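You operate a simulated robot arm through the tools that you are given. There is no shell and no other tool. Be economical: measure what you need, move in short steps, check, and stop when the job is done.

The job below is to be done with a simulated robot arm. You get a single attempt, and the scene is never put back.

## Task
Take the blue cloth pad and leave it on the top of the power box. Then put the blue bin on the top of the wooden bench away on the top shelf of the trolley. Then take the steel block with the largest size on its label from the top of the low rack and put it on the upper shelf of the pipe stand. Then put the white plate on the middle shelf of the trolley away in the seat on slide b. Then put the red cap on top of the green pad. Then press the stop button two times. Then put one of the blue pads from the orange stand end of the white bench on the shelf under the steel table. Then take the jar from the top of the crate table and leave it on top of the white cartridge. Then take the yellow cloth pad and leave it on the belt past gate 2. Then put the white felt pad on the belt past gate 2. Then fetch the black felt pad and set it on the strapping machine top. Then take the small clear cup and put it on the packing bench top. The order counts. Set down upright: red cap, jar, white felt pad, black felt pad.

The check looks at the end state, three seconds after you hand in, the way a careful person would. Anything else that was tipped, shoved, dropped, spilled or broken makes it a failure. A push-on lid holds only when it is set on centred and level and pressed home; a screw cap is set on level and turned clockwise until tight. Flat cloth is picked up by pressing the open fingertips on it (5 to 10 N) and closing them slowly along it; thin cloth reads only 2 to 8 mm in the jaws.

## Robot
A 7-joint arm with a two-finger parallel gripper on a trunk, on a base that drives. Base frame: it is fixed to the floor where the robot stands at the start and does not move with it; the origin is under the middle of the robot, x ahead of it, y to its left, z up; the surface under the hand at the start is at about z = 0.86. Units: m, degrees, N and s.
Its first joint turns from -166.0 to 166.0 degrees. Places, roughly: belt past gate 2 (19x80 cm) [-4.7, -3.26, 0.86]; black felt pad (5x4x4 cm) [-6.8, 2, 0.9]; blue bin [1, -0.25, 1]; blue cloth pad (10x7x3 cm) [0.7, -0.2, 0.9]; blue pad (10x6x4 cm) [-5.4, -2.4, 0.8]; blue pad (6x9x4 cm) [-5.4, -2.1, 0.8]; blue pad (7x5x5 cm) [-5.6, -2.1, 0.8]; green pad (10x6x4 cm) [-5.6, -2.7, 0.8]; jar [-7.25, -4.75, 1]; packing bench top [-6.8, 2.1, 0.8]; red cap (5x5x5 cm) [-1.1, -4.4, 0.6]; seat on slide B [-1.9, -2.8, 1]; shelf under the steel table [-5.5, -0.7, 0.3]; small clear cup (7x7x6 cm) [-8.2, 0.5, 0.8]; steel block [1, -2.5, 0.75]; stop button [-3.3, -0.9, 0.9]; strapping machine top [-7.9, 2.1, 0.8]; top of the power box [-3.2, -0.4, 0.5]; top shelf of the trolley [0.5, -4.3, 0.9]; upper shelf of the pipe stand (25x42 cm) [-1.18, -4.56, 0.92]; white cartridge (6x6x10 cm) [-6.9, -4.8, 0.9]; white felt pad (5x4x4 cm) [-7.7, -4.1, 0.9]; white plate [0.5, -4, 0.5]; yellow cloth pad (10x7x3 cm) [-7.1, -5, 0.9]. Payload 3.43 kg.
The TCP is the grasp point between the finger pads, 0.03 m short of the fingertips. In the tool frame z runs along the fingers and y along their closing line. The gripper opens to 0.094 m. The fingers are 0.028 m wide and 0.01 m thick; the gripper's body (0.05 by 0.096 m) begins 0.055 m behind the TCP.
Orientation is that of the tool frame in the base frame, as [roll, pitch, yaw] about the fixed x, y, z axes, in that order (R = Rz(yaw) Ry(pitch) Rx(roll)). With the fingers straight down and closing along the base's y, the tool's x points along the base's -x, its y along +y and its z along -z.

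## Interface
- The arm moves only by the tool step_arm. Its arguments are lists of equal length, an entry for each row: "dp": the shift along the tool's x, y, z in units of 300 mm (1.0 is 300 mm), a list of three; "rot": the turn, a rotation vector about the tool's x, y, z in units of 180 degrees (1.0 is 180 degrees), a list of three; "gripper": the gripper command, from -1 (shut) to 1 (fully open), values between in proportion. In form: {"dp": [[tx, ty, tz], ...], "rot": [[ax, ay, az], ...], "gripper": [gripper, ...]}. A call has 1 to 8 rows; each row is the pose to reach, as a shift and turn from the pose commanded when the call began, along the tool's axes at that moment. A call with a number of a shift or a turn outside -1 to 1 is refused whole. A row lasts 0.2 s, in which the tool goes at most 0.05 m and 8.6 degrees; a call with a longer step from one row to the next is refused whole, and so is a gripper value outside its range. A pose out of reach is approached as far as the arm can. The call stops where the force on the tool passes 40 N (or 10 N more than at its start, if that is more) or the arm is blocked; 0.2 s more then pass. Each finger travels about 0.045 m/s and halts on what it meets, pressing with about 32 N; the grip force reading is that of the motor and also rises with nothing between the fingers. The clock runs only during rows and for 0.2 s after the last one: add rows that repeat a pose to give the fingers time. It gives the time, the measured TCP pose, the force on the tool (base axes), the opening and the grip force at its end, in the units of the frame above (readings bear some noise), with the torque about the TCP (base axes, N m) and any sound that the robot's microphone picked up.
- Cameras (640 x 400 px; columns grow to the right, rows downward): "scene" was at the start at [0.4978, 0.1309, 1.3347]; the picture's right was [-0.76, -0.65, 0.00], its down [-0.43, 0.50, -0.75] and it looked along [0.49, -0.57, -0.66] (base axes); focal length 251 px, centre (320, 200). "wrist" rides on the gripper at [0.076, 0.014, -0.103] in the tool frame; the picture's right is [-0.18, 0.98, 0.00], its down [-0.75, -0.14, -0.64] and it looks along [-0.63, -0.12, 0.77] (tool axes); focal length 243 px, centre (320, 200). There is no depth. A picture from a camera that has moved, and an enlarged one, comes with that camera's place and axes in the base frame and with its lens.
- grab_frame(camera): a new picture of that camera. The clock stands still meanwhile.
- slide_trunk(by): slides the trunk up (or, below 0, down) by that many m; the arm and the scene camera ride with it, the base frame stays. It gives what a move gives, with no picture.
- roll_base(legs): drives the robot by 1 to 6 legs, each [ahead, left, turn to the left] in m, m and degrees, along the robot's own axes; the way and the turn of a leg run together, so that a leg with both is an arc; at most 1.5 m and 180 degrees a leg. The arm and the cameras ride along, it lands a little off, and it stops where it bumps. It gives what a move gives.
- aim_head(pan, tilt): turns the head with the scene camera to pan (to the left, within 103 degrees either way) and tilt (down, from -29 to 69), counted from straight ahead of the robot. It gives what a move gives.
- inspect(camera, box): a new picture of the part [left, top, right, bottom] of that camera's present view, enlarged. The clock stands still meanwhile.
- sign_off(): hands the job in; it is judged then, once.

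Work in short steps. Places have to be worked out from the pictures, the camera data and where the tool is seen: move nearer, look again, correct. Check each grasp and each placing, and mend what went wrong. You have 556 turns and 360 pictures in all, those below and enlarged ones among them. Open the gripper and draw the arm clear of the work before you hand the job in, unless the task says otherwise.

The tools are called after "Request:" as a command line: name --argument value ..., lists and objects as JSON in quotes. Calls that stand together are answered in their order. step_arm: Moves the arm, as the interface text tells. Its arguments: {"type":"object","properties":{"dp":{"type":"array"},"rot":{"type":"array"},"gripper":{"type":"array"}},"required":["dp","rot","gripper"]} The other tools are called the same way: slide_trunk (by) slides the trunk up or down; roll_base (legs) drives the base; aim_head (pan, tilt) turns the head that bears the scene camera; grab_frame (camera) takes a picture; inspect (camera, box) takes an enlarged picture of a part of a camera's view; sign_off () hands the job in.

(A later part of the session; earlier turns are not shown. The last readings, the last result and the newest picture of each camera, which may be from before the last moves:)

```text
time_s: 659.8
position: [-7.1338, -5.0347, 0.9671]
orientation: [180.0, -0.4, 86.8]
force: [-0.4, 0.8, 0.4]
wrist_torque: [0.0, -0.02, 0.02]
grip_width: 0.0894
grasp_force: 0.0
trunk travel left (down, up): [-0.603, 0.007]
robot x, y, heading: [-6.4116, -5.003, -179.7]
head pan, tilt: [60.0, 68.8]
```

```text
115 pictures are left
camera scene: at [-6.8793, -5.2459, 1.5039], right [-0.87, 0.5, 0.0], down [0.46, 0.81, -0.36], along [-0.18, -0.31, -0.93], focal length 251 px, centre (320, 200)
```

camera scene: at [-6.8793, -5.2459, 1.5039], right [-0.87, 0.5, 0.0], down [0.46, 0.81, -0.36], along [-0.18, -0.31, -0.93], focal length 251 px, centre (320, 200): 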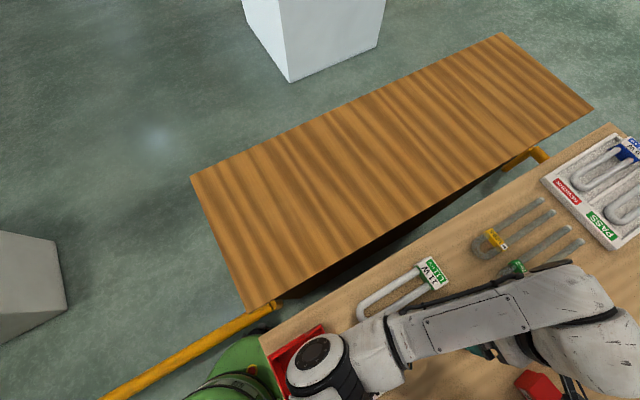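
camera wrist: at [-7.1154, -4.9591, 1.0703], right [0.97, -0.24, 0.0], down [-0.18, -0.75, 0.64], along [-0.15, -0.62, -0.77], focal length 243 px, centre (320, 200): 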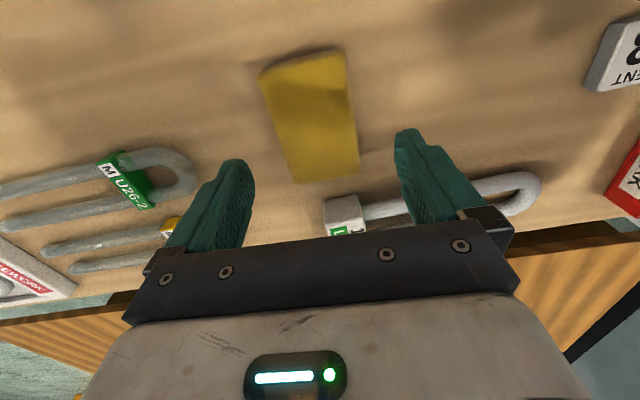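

The elbow works out around z≈1.1, so there should be clearance. I'll descend in two stages and check.

Request:
step_arm --dp '[[0, 0, 0.05], [0, 0, 0.1], [0, 0, 0.14], [0, 0, 0.14]]' --rot '[[0, 0, -0.017], [0, 0, -0.017], [0, 0, -0.017], [0, 0, -0.017]]' --gripper '[0.9, 0.9, 0.9, 0.9]'

Request:
inspect --camera "scene" --box '[240, 260, 480, 400]'

```text
time_s: 660.8
position: [-7.1339, -5.0337, 0.9262]
orientation: [-180.0, -0.4, 89.7]
force: [-0.4, 0.3, -0.3]
wrist_torque: [0.01, 0.02, 0.02]
grip_width: 0.0892
grasp_force: 0.0
trunk travel left (down, up): [-0.603, 0.007]
robot x, y, heading: [-6.4094, -5.0004, -179.8]
head pan, tilt: [60.0, 68.8]
```

```text
2.67 times, centred on (360, 330) of scene
camera zoom: at [-6.8792, -5.2459, 1.5039], right [-0.87, 0.5, 0.0], down [0.46, 0.81, -0.36], along [-0.18, -0.31, -0.93], focal length 670 px, centre (213, -147)
```

zoom: 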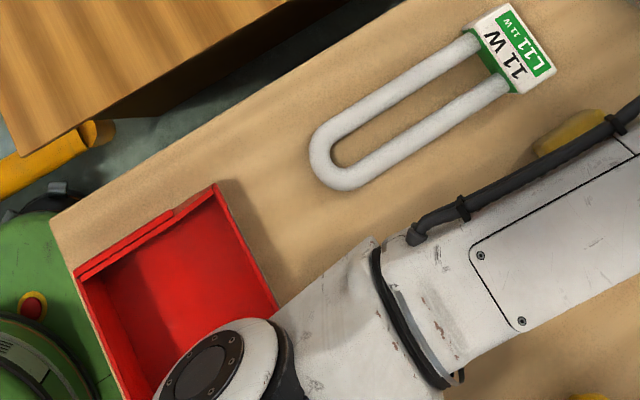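

Request:
step_arm --dp '[[0, 0, 0.02], [0, 0, 0.04], [0, 0, 0.06], [0, 0, 0.075]]' --rot '[[0, 0, 0], [0, 0, 0], [0, 0, 0], [0, 0, 0]]' --gripper '[0.9, 0.9, 0.9, 0.9]'

Request:
inspect --camera "scene" --box '[240, 260, 480, 400]'

Request:
grab_frame --camera "wrist"

```text
time_s: 661.8
position: [-7.1349, -5.0334, 0.9036]
orientation: [-179.9, -0.5, 89.9]
force: [-0.5, 0.5, -0.1]
wrist_torque: [-0.01, 0.0, -0.02]
grip_width: 0.0893
grasp_force: 0.0
trunk travel left (down, up): [-0.603, 0.007]
robot x, y, heading: [-6.4066, -4.9985, -179.9]
head pan, tilt: [60.0, 68.8]
```

```text
2.67 times, centred on (360, 330) of scene
camera zoom: at [-6.8792, -5.2459, 1.5039], right [-0.87, 0.5, 0.0], down [0.46, 0.81, -0.36], along [-0.18, -0.31, -0.93], focal length 670 px, centre (213, -147)
```

zoom: 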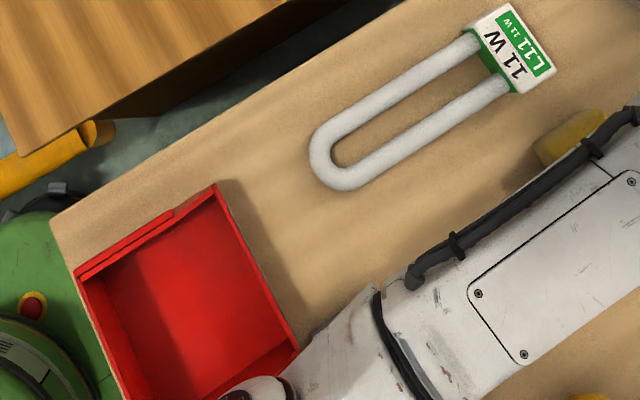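

```text
112 pictures are left
camera wrist: at [-7.1192, -4.9578, 1.0069], right [0.98, -0.19, 0.0], down [-0.14, -0.76, 0.64], along [-0.12, -0.63, -0.77], focal length 243 px, centre (320, 200)
```

wrist: 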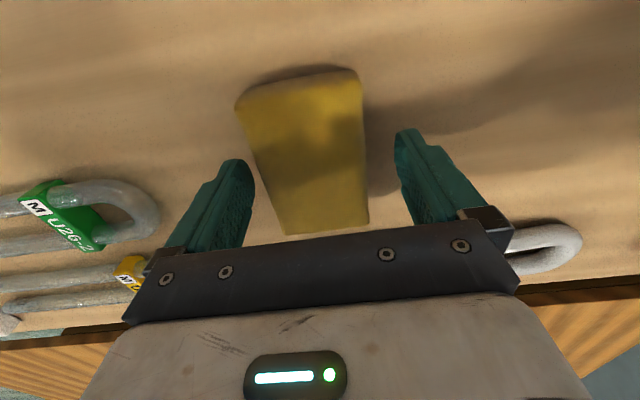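

The bin is untouched and the pad lies between the fingers. I'll close.

Request:
step_arm --dp '[[0, 0, 0.006], [0, 0, 0.006], [0, 0, 0.006], [0, 0, 0.006], [0, 0, 0.006], [0, 0, 0.006]]' --rot '[[0, 0, 0], [0, 0, 0], [0, 0, 0], [0, 0, 0], [0, 0, 0], [0, 0, 0]]' --gripper '[0.7, 0.5, 0.3, 0.2, 0.1, 0.1]'

Request:
step_arm --dp '[[0, 0, -0.05], [0, 0, -0.15], [0, 0, -0.3], [0, 0, -0.45], [0, 0, -0.6], [0, 0, -0.75], [0, 0, -0.9]]' --rot '[[0, 0, 0], [0, 0, 0], [0, 0, 0], [0, 0, 0], [0, 0, 0], [0, 0, 0], [0, 0, 0]]' --gripper '[0.1, 0.1, 0.1, 0.1, 0.1, 0.1, 0.1]'

Request:
grab_frame --camera "wrist"

```text
time_s: 663.2
position: [-7.1343, -5.0329, 0.9032]
orientation: [-180.0, -0.5, 89.8]
force: [0.1, 0.5, -1.1]
wrist_torque: [-0.01, 0.02, -0.02]
grip_width: 0.0639
grasp_force: 32.2
trunk travel left (down, up): [-0.603, 0.007]
robot x, y, heading: [-6.4102, -5.0, -179.8]
head pan, tilt: [60.0, 68.8]
```

```text
time_s: 664.8
position: [-7.1338, -5.0331, 0.9474]
orientation: [180.0, -0.3, 89.8]
force: [-1.0, 0.0, -0.3]
wrist_torque: [0.0, 0.01, -0.02]
grip_width: 0.0637
grasp_force: 32.5
out of reach, approached as far as the arm can: row 3, 4, 5, 6, 7
trunk travel left (down, up): [-0.603, 0.007]
robot x, y, heading: [-6.4107, -5.0009, -180.0]
head pan, tilt: [60.0, 68.8]
```

```text
111 pictures are left
camera wrist: at [-7.1193, -4.9579, 1.0504], right [0.98, -0.19, 0.0], down [-0.14, -0.76, 0.64], along [-0.12, -0.63, -0.77], focal length 243 px, centre (320, 200)
```

wrist: 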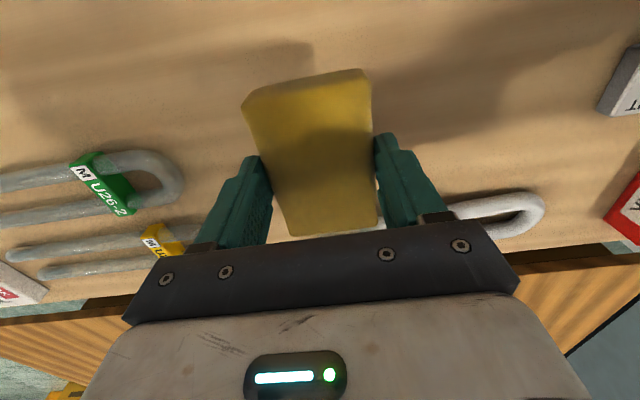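

The arm hit a joint limit while lifting. I'll turn the wrist back toward neutral while rising.

Request:
step_arm --dp '[[0, 0, 0], [0, 0, 0], [0, 0, 0], [0, 0, 0], [0, 0, 0], [0, 0, 0]]' --rot '[[0, 0, 0.045], [0, 0, 0.09], [0, 0, 0.135], [0, 0, 0.18], [0, 0, 0.225], [0, 0, 0.25]]' --gripper '[0.1, 0.1, 0.1, 0.1, 0.1, 0.1]'

```text
time_s: 666.2
position: [-7.1345, -5.034, 0.9454]
orientation: [-179.8, -0.3, 44.7]
force: [1.3, 0.3, -0.5]
wrist_torque: [0.03, 0.01, -0.01]
grip_width: 0.064
grasp_force: 32.1
trunk travel left (down, up): [-0.603, 0.007]
robot x, y, heading: [-6.4061, -5.002, -179.8]
head pan, tilt: [60.0, 68.8]
```

Request:
step_arm --dp '[[0, 0, -0.08], [0, 0, -0.2], [0, 0, -0.35], [0, 0, -0.5], [0, 0, -0.65]]' --rot '[[0, 0, 0], [0, 0, 0], [0, 0, 0], [0, 0, 0], [0, 0, 0]]' --gripper '[0.1, 0.1, 0.1, 0.1, 0.1]'

Request:
aim_head --pan 5 --tilt 65

Request:
grab_frame --camera "scene"

```text
time_s: 667.4
position: [-7.1522, -5.0271, 0.9651]
orientation: [-177.4, 0.9, 44.6]
force: [-0.3, 0.2, -0.8]
wrist_torque: [0.0, -0.02, -0.01]
grip_width: 0.0638
grasp_force: 32.3
out of reach, approached as far as the arm can: row 1, 2, 3, 4, 5
trunk travel left (down, up): [-0.603, 0.007]
robot x, y, heading: [-6.4082, -4.9996, -179.9]
head pan, tilt: [60.0, 68.8]
```

```text
time_s: 668.6
position: [-7.152, -5.0276, 0.9653]
orientation: [-177.6, 0.8, 44.6]
force: [-0.5, 0.5, 0.1]
wrist_torque: [0.03, 0.01, 0.02]
grip_width: 0.064
grasp_force: 32.1
trunk travel left (down, up): [-0.603, 0.007]
robot x, y, heading: [-6.4068, -4.9998, -179.7]
head pan, tilt: [5.0, 65.0]
```

```text
110 pictures are left
camera scene: at [-6.9119, -5.203, 1.5077], right [-0.09, 1.0, 0.0], down [0.9, 0.08, -0.42], along [-0.42, -0.04, -0.91], focal length 251 px, centre (320, 200)
```

scene: 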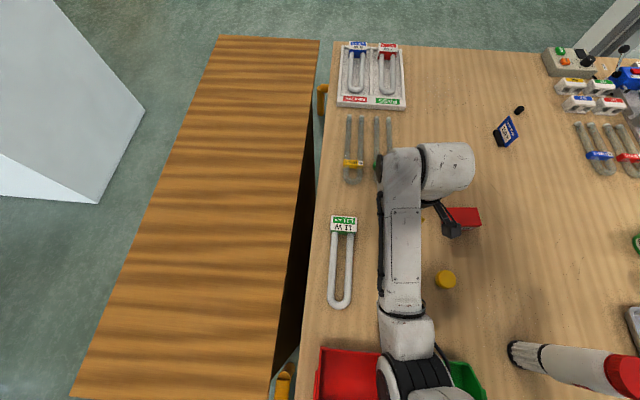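

Request:
step_arm --dp '[[-0.06, -0.06, -0.03], [-0.12, -0.12, -0.08], [-0.19, -0.187, -0.167], [-0.25, -0.25, -0.28]]' --rot '[[0, 0, 0], [0, 0, 0], [0, 0, 0], [0, 0, 0]]' --gripper '[0.1, 0.1, 0.1, 0.1]'

```text
time_s: 669.6
position: [-7.2609, -5.025, 1.0497]
orientation: [-179.9, -0.3, 44.9]
force: [-1.3, 1.2, -0.8]
wrist_torque: [-0.01, -0.02, 0.02]
grip_width: 0.064
grasp_force: 32.1
trunk travel left (down, up): [-0.603, 0.007]
robot x, y, heading: [-6.41, -4.9995, -179.7]
head pan, tilt: [5.0, 65.0]
```

That works with more extension. I'll continue upward.

Request:
step_arm --dp '[[0, 0, -0.15], [0, 0, -0.3], [0, 0, -0.45], [0, 0, -0.5]]' --rot '[[0, 0, 0], [0, 0, 0], [0, 0, 0], [0, 0, 0]]' --gripper '[0.1, 0.1, 0.1, 0.1]'

Request:
grab_frame --camera "scene"

```text
time_s: 670.6
position: [-7.26, -5.0267, 1.2007]
orientation: [-179.8, -0.3, 44.9]
force: [-0.4, -0.2, -1.0]
wrist_torque: [0.02, 0.03, 0.0]
grip_width: 0.0638
grasp_force: 32.2
trunk travel left (down, up): [-0.603, 0.007]
robot x, y, heading: [-6.411, -4.9974, -179.6]
head pan, tilt: [5.0, 65.0]
```

```text
109 pictures are left
camera scene: at [-6.912, -5.203, 1.5076], right [-0.09, 1.0, 0.0], down [0.9, 0.08, -0.42], along [-0.42, -0.04, -0.91], focal length 251 px, centre (320, 200)
```

scene: 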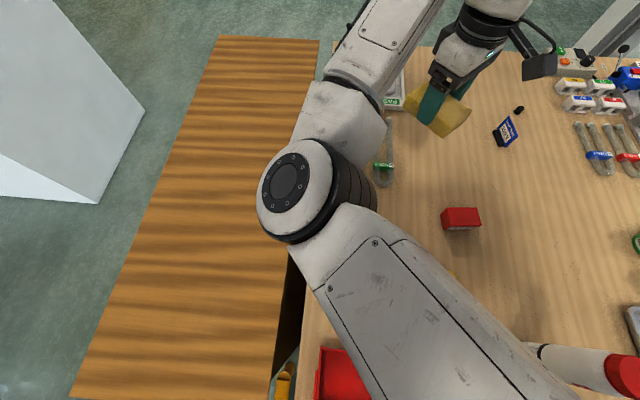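

The pad is up at 1.20 m. I'll raise a bit more, back off from the table, turn right over the table well above the jar, and head to the conveyor.

Request:
step_arm --dp '[[0, 0, -0.12], [0, 0, -0.24], [0, 0, -0.26]]' --rot '[[0, 0, 0.04], [0, 0, 0.08], [0, 0, 0.12]]' --gripper '[0.1, 0.1, 0.1]'

Request:
roll_base --legs '[[-0.22, 0, 0]]'

Request:
roll_base --legs '[[0, 0, -90], [1.4, 0, 0]]'

Request:
aim_head --pan -70 --tilt 25

Request:
grab_frame --camera "scene"

```text
time_s: 671.4
position: [-7.259, -5.0283, 1.2764]
orientation: [-179.6, -0.2, 23.1]
force: [0.1, 0.1, -0.9]
wrist_torque: [-0.01, 0.02, 0.03]
grip_width: 0.064
grasp_force: 32.1
trunk travel left (down, up): [-0.603, 0.007]
robot x, y, heading: [-6.4088, -5.0008, -179.9]
head pan, tilt: [5.0, 65.0]
```

```text
time_s: 673.1
position: [-7.0431, -5.0271, 1.2779]
orientation: [-179.5, -0.3, 23.1]
force: [0.2, 0.4, -0.3]
wrist_torque: [-0.04, -0.01, -0.04]
grip_width: 0.0639
grasp_force: 32.5
trunk travel left (down, up): [-0.603, 0.007]
robot x, y, heading: [-6.1902, -4.9973, -179.9]
head pan, tilt: [5.0, 65.0]
```

```text
time_s: 683.9
position: [-6.2424, -2.7533, 1.2767]
orientation: [-179.6, -0.2, -66.5]
force: [0.3, 1.2, -0.7]
wrist_torque: [-0.01, 0.02, 0.01]
grip_width: 0.0638
grasp_force: 32.1
trunk travel left (down, up): [-0.603, 0.007]
robot x, y, heading: [-6.2083, -3.5991, 90.5]
head pan, tilt: [5.0, 65.0]
```

```text
time_s: 685.3
position: [-6.2426, -2.7542, 1.277]
orientation: [-179.6, -0.1, -66.4]
force: [0.2, 0.4, -0.4]
wrist_torque: [-0.02, 0.03, -0.03]
grip_width: 0.064
grasp_force: 32.2
trunk travel left (down, up): [-0.603, 0.007]
robot x, y, heading: [-6.2065, -3.6011, 90.6]
head pan, tilt: [-70.0, 25.0]
```

```text
108 pictures are left
camera scene: at [-6.3226, -3.1299, 1.5633], right [0.35, -0.94, 0.0], down [-0.4, -0.15, -0.91], along [0.85, 0.32, -0.42], focal length 251 px, centre (320, 200)
```

scene: 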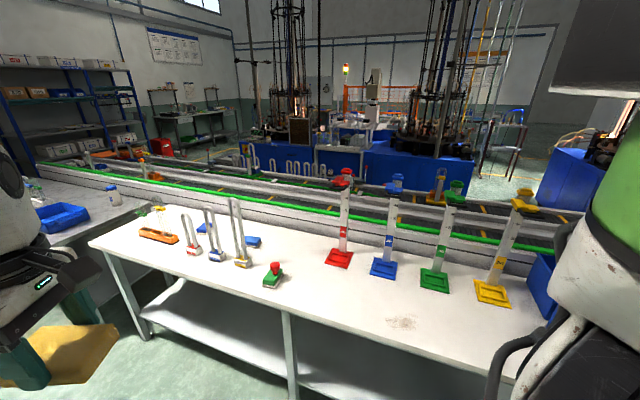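

The belt isn't reachable from this side (the bench and stool are in the way), so I'll go around the north end and come down the east corridor.

Request:
roll_base --legs '[[0.2, 0.2, 0], [1.4, 0, 0], [1.4, 0, 0], [1.1, 0, -1], [0, 0, -90]]'

Request:
roll_base --legs '[[1.3, 0, 0], [1.15, 0, 0], [0, 0, -90]]'

Request:
aim_head --pan -15 --tilt 25

Request:
grab_frame --camera "scene"

```text
time_s: 709.5
position: [-5.6274, 0.5099, 1.2764]
orientation: [-179.5, -0.1, -156.9]
force: [-0.6, 0.8, -0.3]
wrist_torque: [0.02, -0.01, -0.01]
grip_width: 0.0638
grasp_force: 31.8
trunk travel left (down, up): [-0.603, 0.007]
robot x, y, heading: [-6.477, 0.4794, 0.1]
head pan, tilt: [-70.0, 25.0]
```

```text
time_s: 725.2
position: [-4.0071, -0.345, 1.2762]
orientation: [-179.6, -0.2, 114.1]
force: [0.3, 0.7, -0.2]
wrist_torque: [0.0, -0.02, 0.02]
grip_width: 0.064
grasp_force: 31.9
trunk travel left (down, up): [-0.603, 0.007]
robot x, y, heading: [-4.0445, 0.5044, -88.8]
head pan, tilt: [-70.0, 25.0]
```

```text
time_s: 726.4
position: [-4.0066, -0.3457, 1.2779]
orientation: [-179.6, -0.2, 114.1]
force: [-0.1, 0.0, -0.2]
wrist_torque: [0.0, 0.03, -0.02]
grip_width: 0.0639
grasp_force: 31.9
trunk travel left (down, up): [-0.603, 0.007]
robot x, y, heading: [-4.0466, 0.5058, -88.8]
head pan, tilt: [-15.0, 25.0]
```

```text
107 pictures are left
camera scene: at [-3.8661, -0.025, 1.5633], right [-0.97, 0.24, 0.0], down [0.1, 0.41, -0.91], along [-0.22, -0.88, -0.42], focal length 251 px, centre (320, 200)
```

scene: 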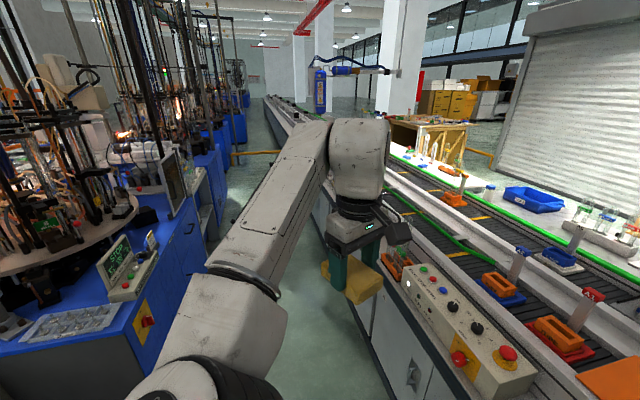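

Request:
roll_base --legs '[[1.3, -0.03, -1.2], [0.9, 0, 0]]'

Request:
aim_head --pan -40 --tilt 30

Request:
grab_frame --camera "scene"

```text
time_s: 737.3
position: [-4.0434, -2.558, 1.2778]
orientation: [-179.6, -0.1, 113.1]
force: [-0.3, 0.2, -1.2]
wrist_torque: [-0.02, 0.0, -0.01]
grip_width: 0.0639
grasp_force: 32.0
trunk travel left (down, up): [-0.603, 0.007]
robot x, y, heading: [-4.0697, -1.7103, -90.0]
head pan, tilt: [-15.0, 25.0]
```

```text
time_s: 738.2
position: [-4.0426, -2.5576, 1.2785]
orientation: [-179.7, -0.2, 113.0]
force: [0.2, -0.1, -1.0]
wrist_torque: [-0.04, -0.01, 0.02]
grip_width: 0.0642
grasp_force: 32.2
trunk travel left (down, up): [-0.603, 0.007]
robot x, y, heading: [-4.0691, -1.7091, -89.8]
head pan, tilt: [-40.0, 30.0]
```

```text
106 pictures are left
camera scene: at [-3.9312, -2.2207, 1.5553], right [-0.77, 0.64, 0.0], down [0.32, 0.38, -0.87], along [-0.55, -0.67, -0.5], focal length 251 px, centre (320, 200)
```

scene: 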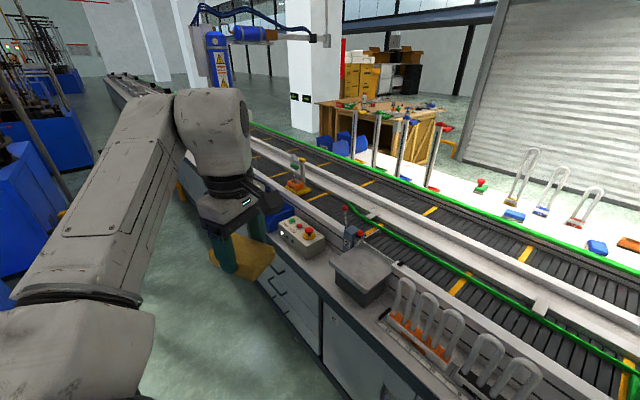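

Request:
inspect --camera "scene" --box '[240, 120, 440, 260]'

```text
2.86 times, centred on (340, 190) of scene
camera zoom: at [-3.9312, -2.2207, 1.5553], right [-0.77, 0.64, 0.0], down [0.32, 0.38, -0.87], along [-0.55, -0.67, -0.5], focal length 718 px, centre (263, 229)
```

zoom: 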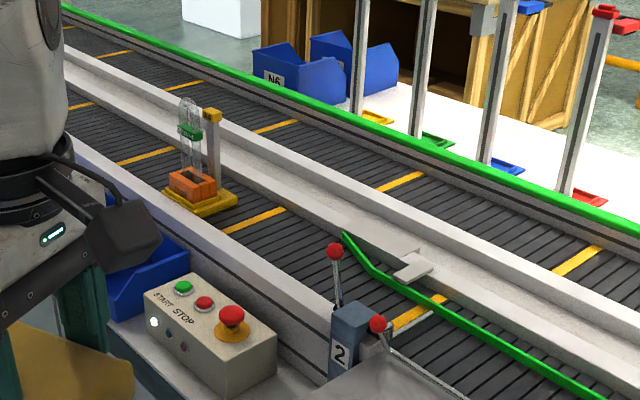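

Gate 2 is the post labelled "2", and the near lane beyond it holds one stand at y≈-3.33. I'll put the yellow pad at about (-4.70, -3.07). I'll drive down alongside and turn to face the belt.

Request:
roll_base --legs '[[1.3, 0.12, 0], [0, 0, -90]]'

Request:
aim_head --pan 0 --tilt 45

Request:
grab_frame --camera "scene"

Request:
grab_frame --camera "wrist"

```text
time_s: 748.6
position: [-4.7939, -3.0224, 1.2775]
orientation: [-179.7, -0.2, 23.0]
force: [-0.2, 0.7, -0.7]
wrist_torque: [-0.01, 0.02, 0.01]
grip_width: 0.0641
grasp_force: 31.8
trunk travel left (down, up): [-0.603, 0.007]
robot x, y, heading: [-3.946, -2.9958, -180.1]
head pan, tilt: [-40.0, 30.0]
```

```text
time_s: 749.6
position: [-4.794, -3.0225, 1.2772]
orientation: [-179.7, -0.2, 23.0]
force: [0.0, 0.0, -0.4]
wrist_torque: [0.01, 0.01, -0.01]
grip_width: 0.064
grasp_force: 31.6
trunk travel left (down, up): [-0.603, 0.007]
robot x, y, heading: [-3.944, -2.9975, -180.2]
head pan, tilt: [0.0, 45.0]
```

```text
104 pictures are left
camera scene: at [-4.4675, -3.1938, 1.5327], right [0.0, 1.0, 0.0], down [0.71, 0.0, -0.71], along [-0.71, 0.0, -0.71], focal length 251 px, centre (320, 200)
```

scene: 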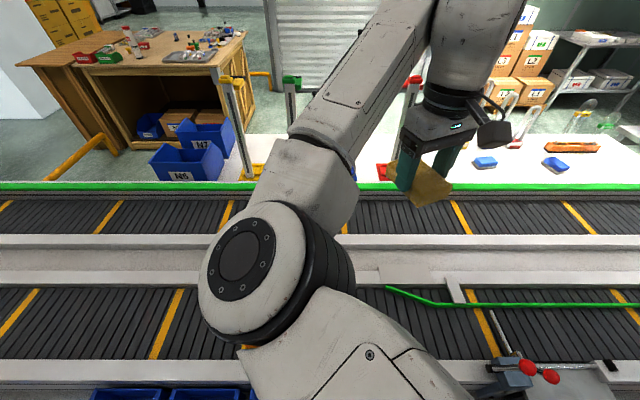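

```text
103 pictures are left
camera wrist: at [-4.7175, -3.0068, 1.3795], right [0.21, -0.98, -0.01], down [-0.75, -0.17, 0.64], along [-0.63, -0.13, -0.77], focal length 243 px, centre (320, 200)
```

wrist: 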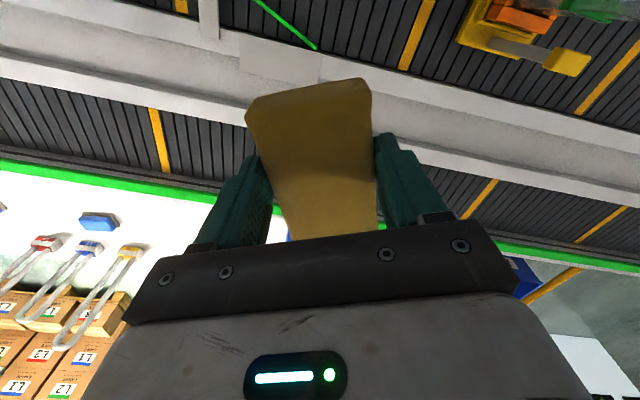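

The near lane spans x -4.79…-4.62; the gate bar's tip is at y≈-3.0 and the stand is at -3.33. I'll centre the pad at (-4.70, -3.13) with its long side across the belt.

Request:
step_arm --dp '[[0.03, 0.1, 0], [0.07, 0.22, 0], [0.11, 0.34, 0], [0.149, 0.45, 0.05], [0.149, 0.45, 0.2], [0.149, 0.45, 0.35], [0.149, 0.45, 0.5], [0.149, 0.45, 0.5]]' --rot '[[0, 0, 0.04], [0, 0, 0.08], [0, 0, 0.128], [0, 0, 0.128], [0, 0, 0.128], [0, 0, 0.128], [0, 0, 0.128], [0, 0, 0.128]]' --gripper '[0.1, 0.1, 0.1, 0.1, 0.1, 0.1, 0.1, 0.1]'

Request:
grab_frame --camera "wrist"

Request:
grab_frame --camera "scene"

```text
time_s: 751.4
position: [-4.6996, -3.1297, 1.1253]
orientation: [-179.6, 0.0, -0.1]
force: [0.5, -0.9, -0.4]
wrist_torque: [-0.01, 0.01, 0.01]
grip_width: 0.064
grasp_force: 32.1
trunk travel left (down, up): [-0.603, 0.007]
robot x, y, heading: [-3.9433, -2.999, -179.8]
head pan, tilt: [0.0, 45.0]
```

```text
102 pictures are left
camera wrist: at [-4.6231, -3.1446, 1.2282], right [-0.18, -0.98, -0.01], down [-0.75, 0.14, 0.64], along [-0.63, 0.12, -0.77], focal length 243 px, centre (320, 200)
```

wrist: 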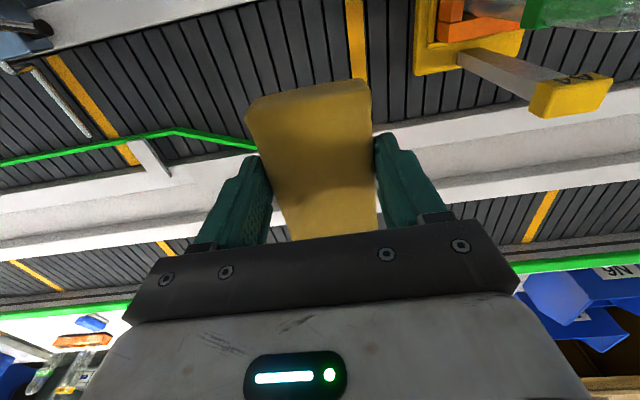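

```text
101 pictures are left
camera scene: at [-4.4675, -3.1939, 1.5327], right [0.0, 1.0, 0.0], down [0.71, 0.0, -0.71], along [-0.71, 0.0, -0.71], focal length 251 px, centre (320, 200)
```

scene: 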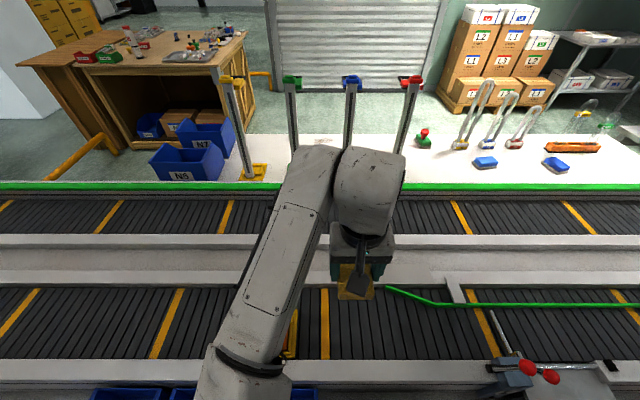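

Clear of both the gate tip and the stand. I'll lower toward the belt.

Request:
step_arm --dp '[[0, 0, 0.15], [0, 0, 0.3], [0, 0, 0.45], [0, 0, 0.58], [0, 0, 0.66], [0, 0, 0.68]]' --rot '[[0, 0, 0], [0, 0, 0], [0, 0, 0], [0, 0, 0], [0, 0, 0], [0, 0, 0]]' --gripper '[0.1, 0.1, 0.1, 0.1, 0.1, 0.1]'

Request:
grab_frame --camera "scene"

```text
time_s: 752.8
position: [-4.7013, -3.1255, 0.9217]
orientation: [-179.5, 0.0, 0.0]
force: [-0.4, -0.4, -0.5]
wrist_torque: [0.02, 0.05, -0.01]
grip_width: 0.0638
grasp_force: 31.6
trunk travel left (down, up): [-0.603, 0.007]
robot x, y, heading: [-3.9455, -3.001, -179.8]
head pan, tilt: [0.0, 45.0]
```

```text
100 pictures are left
camera scene: at [-4.4674, -3.1938, 1.5327], right [0.0, 1.0, 0.0], down [0.71, 0.0, -0.71], along [-0.71, 0.0, -0.71], focal length 251 px, centre (320, 200)
```

scene: 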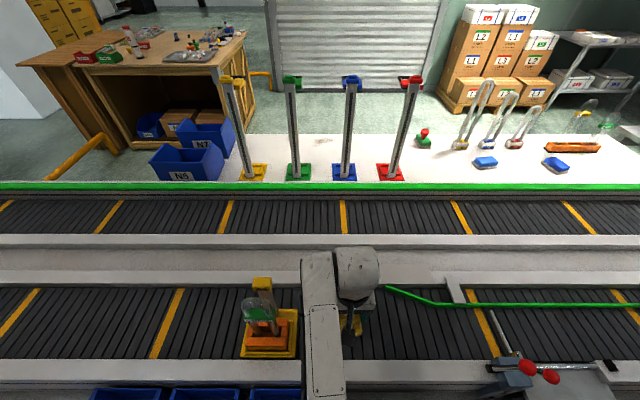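

Request:
step_arm --dp '[[0, 0, 0.02], [0, 0, 0.035], [0, 0, 0.05], [0, 0, 0.06], [0, 0, 0.07], [0, 0, 0.08], [0, 0, 0.09], [0, 0, 0.1]]' --rot '[[0, 0, 0], [0, 0, 0], [0, 0, 0], [0, 0, 0], [0, 0, 0], [0, 0, 0], [0, 0, 0], [0, 0, 0]]' --gripper '[0.1, 0.1, 0.1, 0.1, 0.1, 0.1, 0.1, 0.1]'

```text
time_s: 754.4
position: [-4.6996, -3.1269, 0.9017]
orientation: [-179.5, 0.4, 0.0]
force: [7.2, 2.1, 22.0]
wrist_torque: [-0.1, -0.57, 0.1]
grip_width: 0.0638
grasp_force: 31.9
trunk travel left (down, up): [-0.603, 0.007]
robot x, y, heading: [-3.9424, -2.9976, -179.8]
head pan, tilt: [0.0, 45.0]
stopped in row 7: the force on the tool passed its limit at 41 N (the readings are from after the stop); the commanded pose is now the measured one
```

Contact at the expected height. I'll release and rise.

Request:
step_arm --dp '[[0, 0, 0], [0, 0, 0], [0, 0, 0], [0, 0, -0.05], [0, 0, -0.15], [0, 0, -0.3], [0, 0, -0.45], [0, 0, -0.6]]' --rot '[[0, 0, 0], [0, 0, 0], [0, 0, 0], [0, 0, 0], [0, 0, 0], [0, 0, 0], [0, 0, 0], [0, 0, 0]]' --gripper '[0.4, 0.7, 0.8, 0.8, 0.8, 0.8, 0.8, 0.8]'

Request:
grab_frame --camera "wrist"

```text
time_s: 756.2
position: [-4.6983, -3.128, 1.0795]
orientation: [-179.6, 0.2, -0.1]
force: [-0.5, -0.1, 0.2]
wrist_torque: [0.01, 0.01, -0.02]
grip_width: 0.0844
grasp_force: 0.0
trunk travel left (down, up): [-0.603, 0.007]
robot x, y, heading: [-3.9439, -2.9968, -179.8]
head pan, tilt: [0.0, 45.0]
```

```text
99 pictures are left
camera wrist: at [-4.6212, -3.1433, 1.1813], right [-0.18, -0.98, -0.01], down [-0.75, 0.14, 0.65], along [-0.63, 0.12, -0.76], focal length 243 px, centre (320, 200)
```

wrist: 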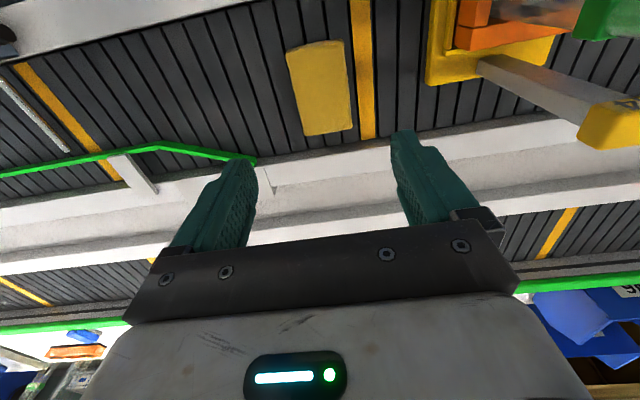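

The yellow pad is on the belt. Now for the white felt pad on the crate table: I'll raise the hand and drive back around.

Request:
step_arm --dp '[[0, 0, -0.15], [0, 0, -0.3], [0, 0, -0.45], [0, 0, -0.6]]' --rot '[[0, 0, 0], [0, 0, 0], [0, 0, 0], [0, 0, 0]]' --gripper '[0.8, 0.8, 0.8, 0.8]'

Request:
roll_base --legs '[[0, 0, -90], [1.4, 0, 0], [1.4, 0, 0], [0.7, 0, 0], [0, 0, 90], [0.6, 0, 0]]'

Request:
roll_base --legs '[[1.1, 0, 0], [1.05, 0, 0], [0, 0, 90], [1.3, 0, 0], [1.3, 0, 0], [0.8, 0, 0]]'

Request:
aim_head --pan -30 --tilt 30

Request:
grab_frame --camera "scene"

```text
time_s: 757.2
position: [-4.6976, -3.1295, 1.2598]
orientation: [-179.6, 0.2, -0.1]
force: [-0.4, 0.3, 0.2]
wrist_torque: [0.0, -0.02, 0.04]
grip_width: 0.0845
grasp_force: 0.1
trunk travel left (down, up): [-0.603, 0.007]
robot x, y, heading: [-3.9457, -2.9943, -179.6]
head pan, tilt: [0.0, 45.0]
```

```text
time_s: 785.0
position: [-5.3041, 0.4079, 1.2593]
orientation: [-179.6, 0.2, -0.7]
force: [0.2, 0.1, 0.8]
wrist_torque: [0.0, 0.01, 0.0]
grip_width: 0.0846
grasp_force: 0.2
trunk travel left (down, up): [-0.603, 0.007]
robot x, y, heading: [-4.5483, 0.5305, 179.2]
head pan, tilt: [0.0, 45.0]
```

```text
time_s: 815.7
position: [-6.6906, -3.6031, 1.2604]
orientation: [-179.6, 0.3, 88.7]
force: [-0.3, 0.5, -0.2]
wrist_torque: [0.0, 0.03, 0.0]
grip_width: 0.0849
grasp_force: 0.1
trunk travel left (down, up): [-0.603, 0.007]
robot x, y, heading: [-6.8061, -2.8466, -91.5]
head pan, tilt: [0.0, 45.0]
```

```text
time_s: 816.6
position: [-6.6894, -3.604, 1.2592]
orientation: [-179.5, 0.3, 88.6]
force: [-0.4, 0.3, 0.1]
wrist_torque: [0.0, -0.01, 0.01]
grip_width: 0.0845
grasp_force: 0.0
trunk travel left (down, up): [-0.603, 0.007]
robot x, y, heading: [-6.8039, -2.8506, -91.4]
head pan, tilt: [-30.0, 30.0]
```

```text
98 pictures are left
camera scene: at [-6.6658, -3.3716, 1.5553], right [-0.86, 0.52, 0.0], down [0.26, 0.43, -0.87], along [-0.45, -0.74, -0.5], focal length 251 px, centre (320, 200)
```

scene: 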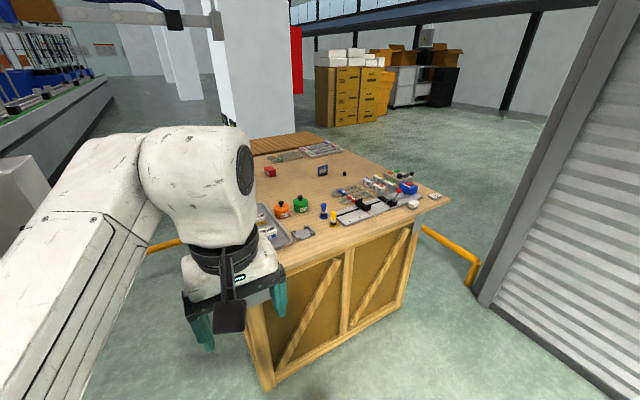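

Request:
inspect --camera "scene" --box '[260, 130, 460, 260]'

```text
3.08 times, centred on (360, 195) of scene
camera zoom: at [-6.6658, -3.3716, 1.5553], right [-0.86, 0.52, 0.0], down [0.26, 0.43, -0.87], along [-0.45, -0.74, -0.5], focal length 773 px, centre (197, 215)
```

zoom: 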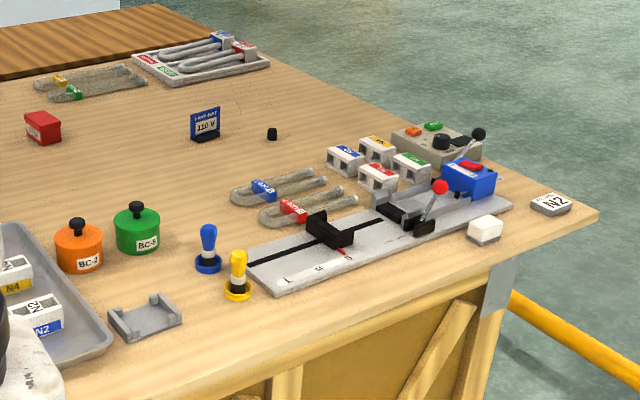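

The white felt pad is the small white block at about (-7.68, -4.09). I'll line up in front of it.

Request:
roll_base --legs '[[0, -0.9, 1.4], [0.4, 0, 0]]'

Request:
grab_frame --camera "wrist"

Request:
aim_head --pan -10 --tilt 50

Request:
grab_frame --camera "scene"

```text
time_s: 823.4
position: [-7.5595, -3.9967, 1.26]
orientation: [-179.6, 0.3, 90.4]
force: [-0.1, -0.2, -0.4]
wrist_torque: [0.0, 0.03, 0.0]
grip_width: 0.0846
grasp_force: 0.0
trunk travel left (down, up): [-0.603, 0.007]
robot x, y, heading: [-7.6991, -3.244, -89.5]
head pan, tilt: [-30.0, 30.0]
```

```text
96 pictures are left
camera wrist: at [-7.5445, -3.9196, 1.3612], right [0.98, -0.18, -0.01], down [-0.13, -0.75, 0.65], along [-0.12, -0.64, -0.76], focal length 243 px, centre (320, 200)
```

wrist: 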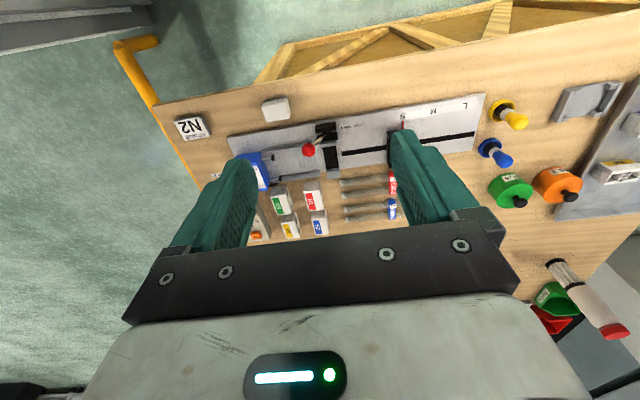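

```text
time_s: 824.3
position: [-7.5602, -3.9969, 1.2594]
orientation: [-179.7, 0.3, 90.5]
force: [0.5, 0.8, -0.2]
wrist_torque: [0.02, -0.02, 0.0]
grip_width: 0.0848
grasp_force: 0.1
trunk travel left (down, up): [-0.603, 0.007]
robot x, y, heading: [-7.6969, -3.2447, -89.3]
head pan, tilt: [-10.0, 50.0]
```

```text
95 pictures are left
camera scene: at [-7.5113, -3.7613, 1.5259], right [-0.99, 0.16, 0.0], down [0.13, 0.76, -0.64], along [-0.11, -0.63, -0.77], focal length 251 px, centre (320, 200)
```

scene: 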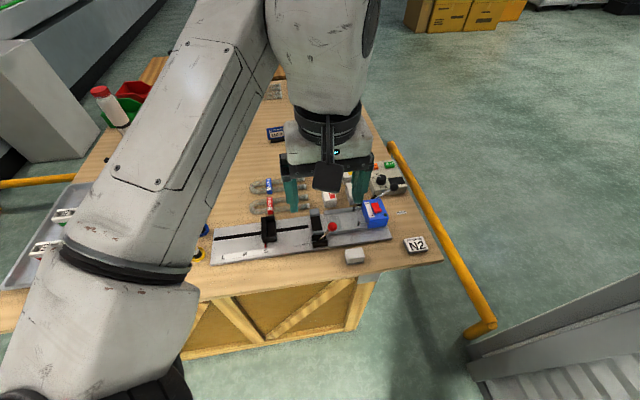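

Both views agree: the white pad is at (-7.667, -4.075), 5 cm along x. I'll move over it and descend.

Request:
step_arm --dp '[[-0.09, -0.12, 0], [-0.18, -0.24, 0], [-0.26, -0.35, 0], [-0.26, -0.355, 0.15], [-0.26, -0.355, 0.3], [-0.26, -0.355, 0.45], [-0.26, -0.355, 0.6], [-0.26, -0.355, 0.75]]' --rot '[[0, 0, 0], [0, 0, 0], [0, 0, 0], [0, 0, 0], [0, 0, 0], [0, 0, 0], [0, 0, 0], [0, 0, 0]]' --gripper '[0.8, 0.8, 0.8, 0.8, 0.8, 0.8, 0.8, 0.8]'

Request:
grab_frame --camera "wrist"

Request:
grab_frame --camera "scene"

```text
time_s: 826.1
position: [-7.6685, -4.0759, 1.0359]
orientation: [-179.6, 0.3, 90.5]
force: [0.0, 0.5, -0.1]
wrist_torque: [-0.03, 0.02, 0.0]
grip_width: 0.0848
grasp_force: 0.2
trunk travel left (down, up): [-0.603, 0.007]
robot x, y, heading: [-7.6996, -3.242, -89.3]
head pan, tilt: [-10.0, 50.0]
```

```text
94 pictures are left
camera wrist: at [-7.6521, -3.9996, 1.137], right [0.98, -0.18, -0.01], down [-0.13, -0.75, 0.65], along [-0.12, -0.64, -0.76], focal length 243 px, centre (320, 200)
```

wrist: 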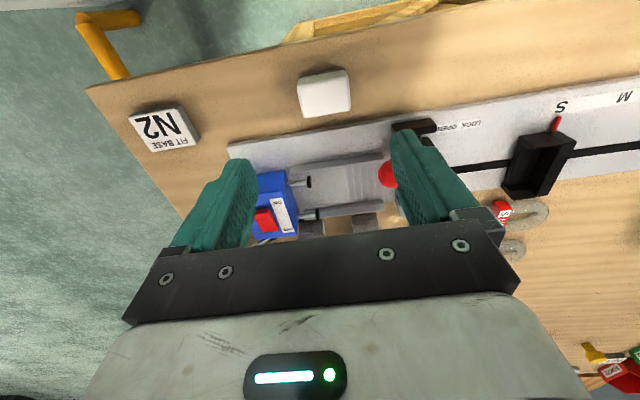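

```text
93 pictures are left
camera scene: at [-7.5113, -3.7612, 1.5259], right [-0.99, 0.16, 0.0], down [0.13, 0.76, -0.64], along [-0.11, -0.63, -0.77], focal length 251 px, centre (320, 200)
```

scene: 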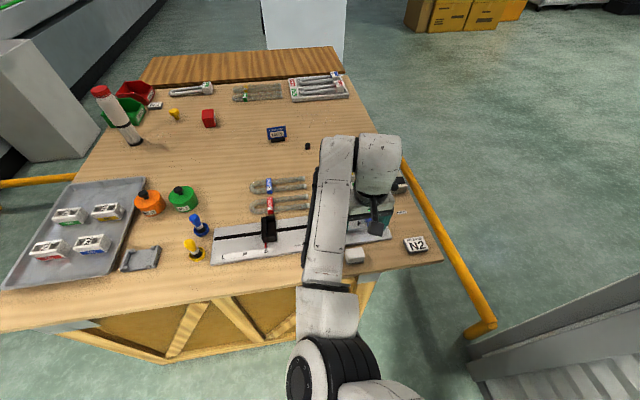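

Aligned to within 6 mm. I'll correct, descend, and grip.

Request:
step_arm --dp '[[0.018, 0.018, 0.12], [0.018, 0.018, 0.25], [0.018, 0.018, 0.36], [0.018, 0.018, 0.43], [0.018, 0.018, 0.455]]' --rot '[[0, 0, 0], [0, 0, 0], [0, 0, 0], [0, 0, 0], [0, 0, 0]]' --gripper '[0.8, 0.8, 0.8, 0.8, 0.8]'

Request:
grab_frame --camera "wrist"

```text
time_s: 827.3
position: [-7.6626, -4.0718, 0.899]
orientation: [-179.6, 0.3, 90.5]
force: [-0.4, 0.2, 0.1]
wrist_torque: [0.04, 0.0, 0.01]
grip_width: 0.0846
grasp_force: 0.0
trunk travel left (down, up): [-0.603, 0.007]
robot x, y, heading: [-7.6986, -3.2457, -89.5]
head pan, tilt: [-10.0, 50.0]
```

```text
92 pictures are left
camera wrist: at [-7.6473, -3.9952, 1.0008], right [0.98, -0.18, -0.01], down [-0.13, -0.75, 0.65], along [-0.12, -0.64, -0.76], focal length 243 px, centre (320, 200)
```

wrist: 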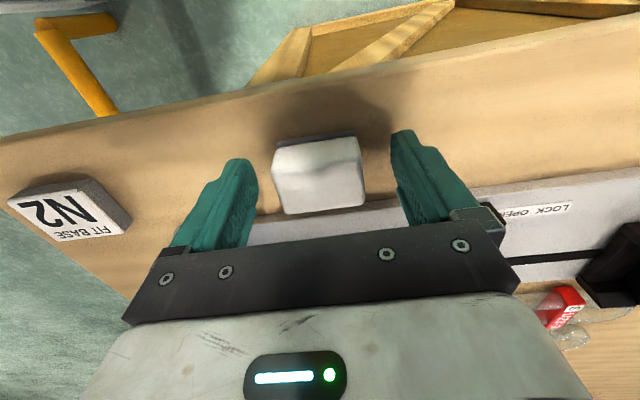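

Request:
step_arm --dp '[[0, 0, 0], [0, 0, 0], [0, 0, 0], [0, 0, 0], [0, 0, 0], [0, 0, 0], [0, 0, 0]]' --rot '[[0, 0, 0], [0, 0, 0], [0, 0, 0], [0, 0, 0], [0, 0, 0], [0, 0, 0], [0, 0, 0]]' --gripper '[0.6, 0.4, 0.2, 0, -0.2, -0.3, -0.3]'

Request:
step_arm --dp '[[0, 0, -0.05], [0, 0, -0.15], [0, 0, -0.3], [0, 0, -0.45], [0, 0, -0.6], [0, 0, -0.75], [0, 0, -0.9]]' --rot '[[0, 0, 0], [0, 0, 0], [0, 0, 0], [0, 0, 0], [0, 0, 0], [0, 0, 0], [0, 0, 0]]' --gripper '[-0.3, -0.3, -0.3, -0.3, -0.3, -0.3, -0.3]'

Request:
grab_frame --camera "wrist"

```text
time_s: 828.9
position: [-7.6624, -4.0722, 0.9008]
orientation: [-179.6, 0.4, 90.5]
force: [-1.9, -2.9, 14.7]
wrist_torque: [-0.03, -0.23, -0.05]
grip_width: 0.0493
grasp_force: 32.2
trunk travel left (down, up): [-0.603, 0.007]
robot x, y, heading: [-7.7041, -3.246, -89.3]
head pan, tilt: [-10.0, 50.0]
```

```text
time_s: 830.5
position: [-7.6612, -4.0691, 1.1693]
orientation: [-179.6, 0.2, 90.4]
force: [-0.4, 0.2, -1.2]
wrist_torque: [0.0, 0.0, 0.0]
grip_width: 0.0492
grasp_force: 31.4
trunk travel left (down, up): [-0.603, 0.007]
robot x, y, heading: [-7.7018, -3.2458, -89.5]
head pan, tilt: [-10.0, 50.0]
```

```text
91 pictures are left
camera wrist: at [-7.6459, -3.9924, 1.2712], right [0.98, -0.18, -0.01], down [-0.13, -0.75, 0.65], along [-0.12, -0.63, -0.76], focal length 243 px, centre (320, 200)
```

wrist: 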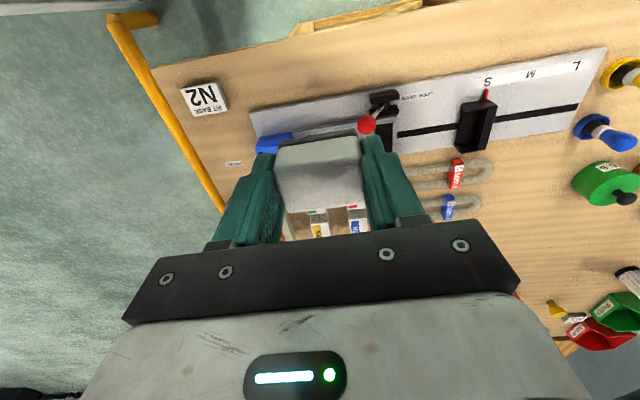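

The white pad is held upright. I'll drive back to the belt.

Request:
step_arm --dp '[[0, 0, -0.12], [0, 0, -0.25]]' --rot '[[0, 0, 0], [0, 0, 0]]' --gripper '[-0.3, -0.3]'

Request:
roll_base --legs '[[-0.4, 0, 0], [0, 0.9, 0], [-1.1, 0, 0], [-1.1, 0, 0], [-1.15, 0, 0], [0, 0, 90]]'

Request:
roll_base --legs '[[1.4, 0, 0], [1.35, 0, 0], [0, 0, -90], [1.3, 0, 0], [1.3, 0, 0], [0.9, 0, 0]]'

```text
time_s: 831.1
position: [-7.6604, -4.07, 1.2445]
orientation: [-179.6, 0.3, 90.4]
force: [0.0, 0.4, -0.8]
wrist_torque: [0.0, 0.0, 0.0]
grip_width: 0.0489
grasp_force: 31.7
trunk travel left (down, up): [-0.603, 0.007]
robot x, y, heading: [-7.7, -3.2421, -89.4]
head pan, tilt: [-10.0, 50.0]
```

```text
time_s: 857.6
position: [-5.9588, 0.5255, 1.2442]
orientation: [-179.6, 0.3, 179.5]
force: [0.2, -0.3, -1.2]
wrist_torque: [0.02, 0.04, -0.01]
grip_width: 0.0488
grasp_force: 32.0
trunk travel left (down, up): [-0.603, 0.007]
robot x, y, heading: [-6.7871, 0.5026, -0.1]
head pan, tilt: [-10.0, 50.0]
```

```text
time_s: 891.5
position: [-4.0175, -3.8622, 1.2441]
orientation: [-179.7, 0.4, 89.3]
force: [-0.8, -0.2, -1.2]
wrist_torque: [0.0, -0.01, -0.02]
grip_width: 0.0489
grasp_force: 32.0
trunk travel left (down, up): [-0.603, 0.007]
robot x, y, heading: [-4.0414, -3.0378, -90.4]
head pan, tilt: [-10.0, 50.0]
```

Request:
roll_base --legs '[[0.35, 0.09, 0.4], [0, 0, -90]]'

Request:
aim_head --pan 0 --tilt 45

Request:
grab_frame --camera "scene"

Request:
grab_frame --camera "wrist"

```text
time_s: 897.6
position: [-4.7779, -3.4133, 1.2444]
orientation: [-179.6, 0.3, -0.7]
force: [-0.2, -0.1, -1.1]
wrist_torque: [0.01, 0.02, -0.01]
grip_width: 0.0485
grasp_force: 31.9
trunk travel left (down, up): [-0.603, 0.007]
robot x, y, heading: [-3.9525, -3.387, 179.4]
head pan, tilt: [-10.0, 50.0]
```

```text
time_s: 898.4
position: [-4.7781, -3.4126, 1.2445]
orientation: [-179.6, 0.3, -0.8]
force: [1.1, 0.1, -0.5]
wrist_torque: [0.0, -0.02, 0.0]
grip_width: 0.0488
grasp_force: 31.6
trunk travel left (down, up): [-0.603, 0.007]
robot x, y, heading: [-3.9478, -3.3876, 179.7]
head pan, tilt: [0.0, 45.0]
```

```text
90 pictures are left
camera scene: at [-4.4765, -3.5811, 1.5327], right [0.01, 1.0, 0.0], down [0.71, -0.01, -0.71], along [-0.71, 0.01, -0.71], focal length 251 px, centre (320, 200)
```

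scene: 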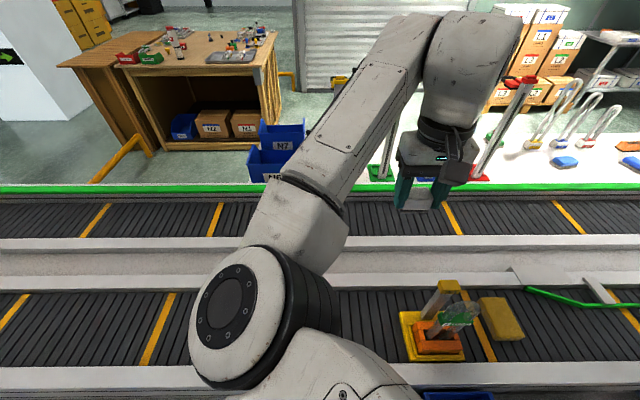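

```text
89 pictures are left
camera wrist: at [-4.7007, -3.4283, 1.346], right [-0.2, -0.98, -0.01], down [-0.75, 0.15, 0.65], along [-0.63, 0.13, -0.76], focal length 243 px, centre (320, 200)
```

wrist: 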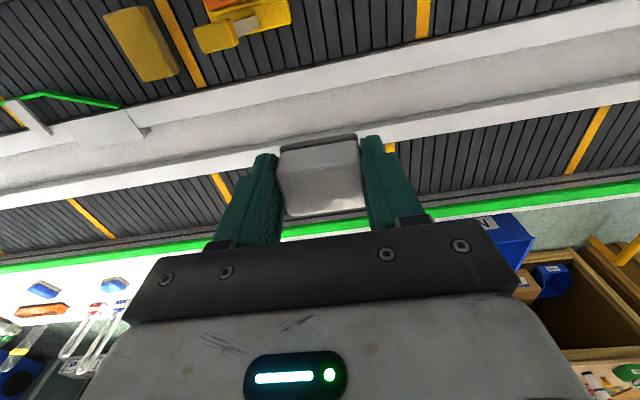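

I'll place the white pad at about (-4.70, -3.51), left of the stand. Moving over and lowering partway.

Request:
step_arm --dp '[[0.09, 0.11, 0], [0.18, 0.22, 0], [0.26, 0.32, 0.05], [0.26, 0.323, 0.2], [0.26, 0.323, 0.35], [0.26, 0.323, 0.5], [0.26, 0.323, 0.65], [0.26, 0.323, 0.8]]' --rot '[[0, 0, 0], [0, 0, 0], [0, 0, 0], [0, 0, 0], [0, 0, 0], [0, 0, 0], [0, 0, 0], [0, 0, 0]]' --gripper '[-0.3, -0.3, -0.3, -0.3, -0.3, -0.3, -0.3, -0.3]'

Request:
grab_frame --camera "scene"

```text
time_s: 900.1
position: [-4.7021, -3.5088, 1.002]
orientation: [-179.6, 0.4, -0.8]
force: [0.1, 0.5, -0.4]
wrist_torque: [0.0, 0.01, 0.02]
grip_width: 0.0486
grasp_force: 31.7
trunk travel left (down, up): [-0.603, 0.007]
robot x, y, heading: [-3.9517, -3.3893, 179.7]
head pan, tilt: [0.0, 45.0]
```

```text
88 pictures are left
camera scene: at [-4.4764, -3.5811, 1.5328], right [0.01, 1.0, 0.0], down [0.71, -0.01, -0.71], along [-0.71, 0.01, -0.71], focal length 251 px, centre (320, 200)
```

scene: 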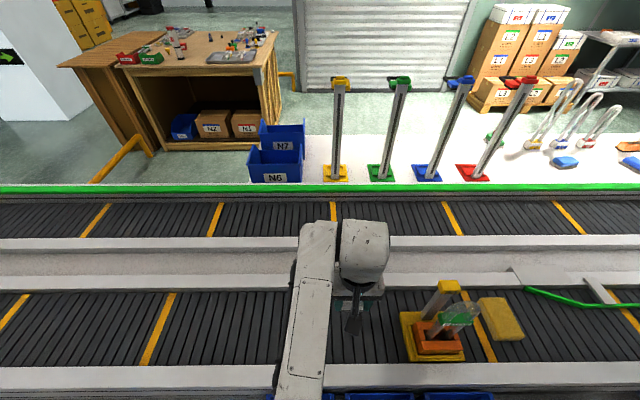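

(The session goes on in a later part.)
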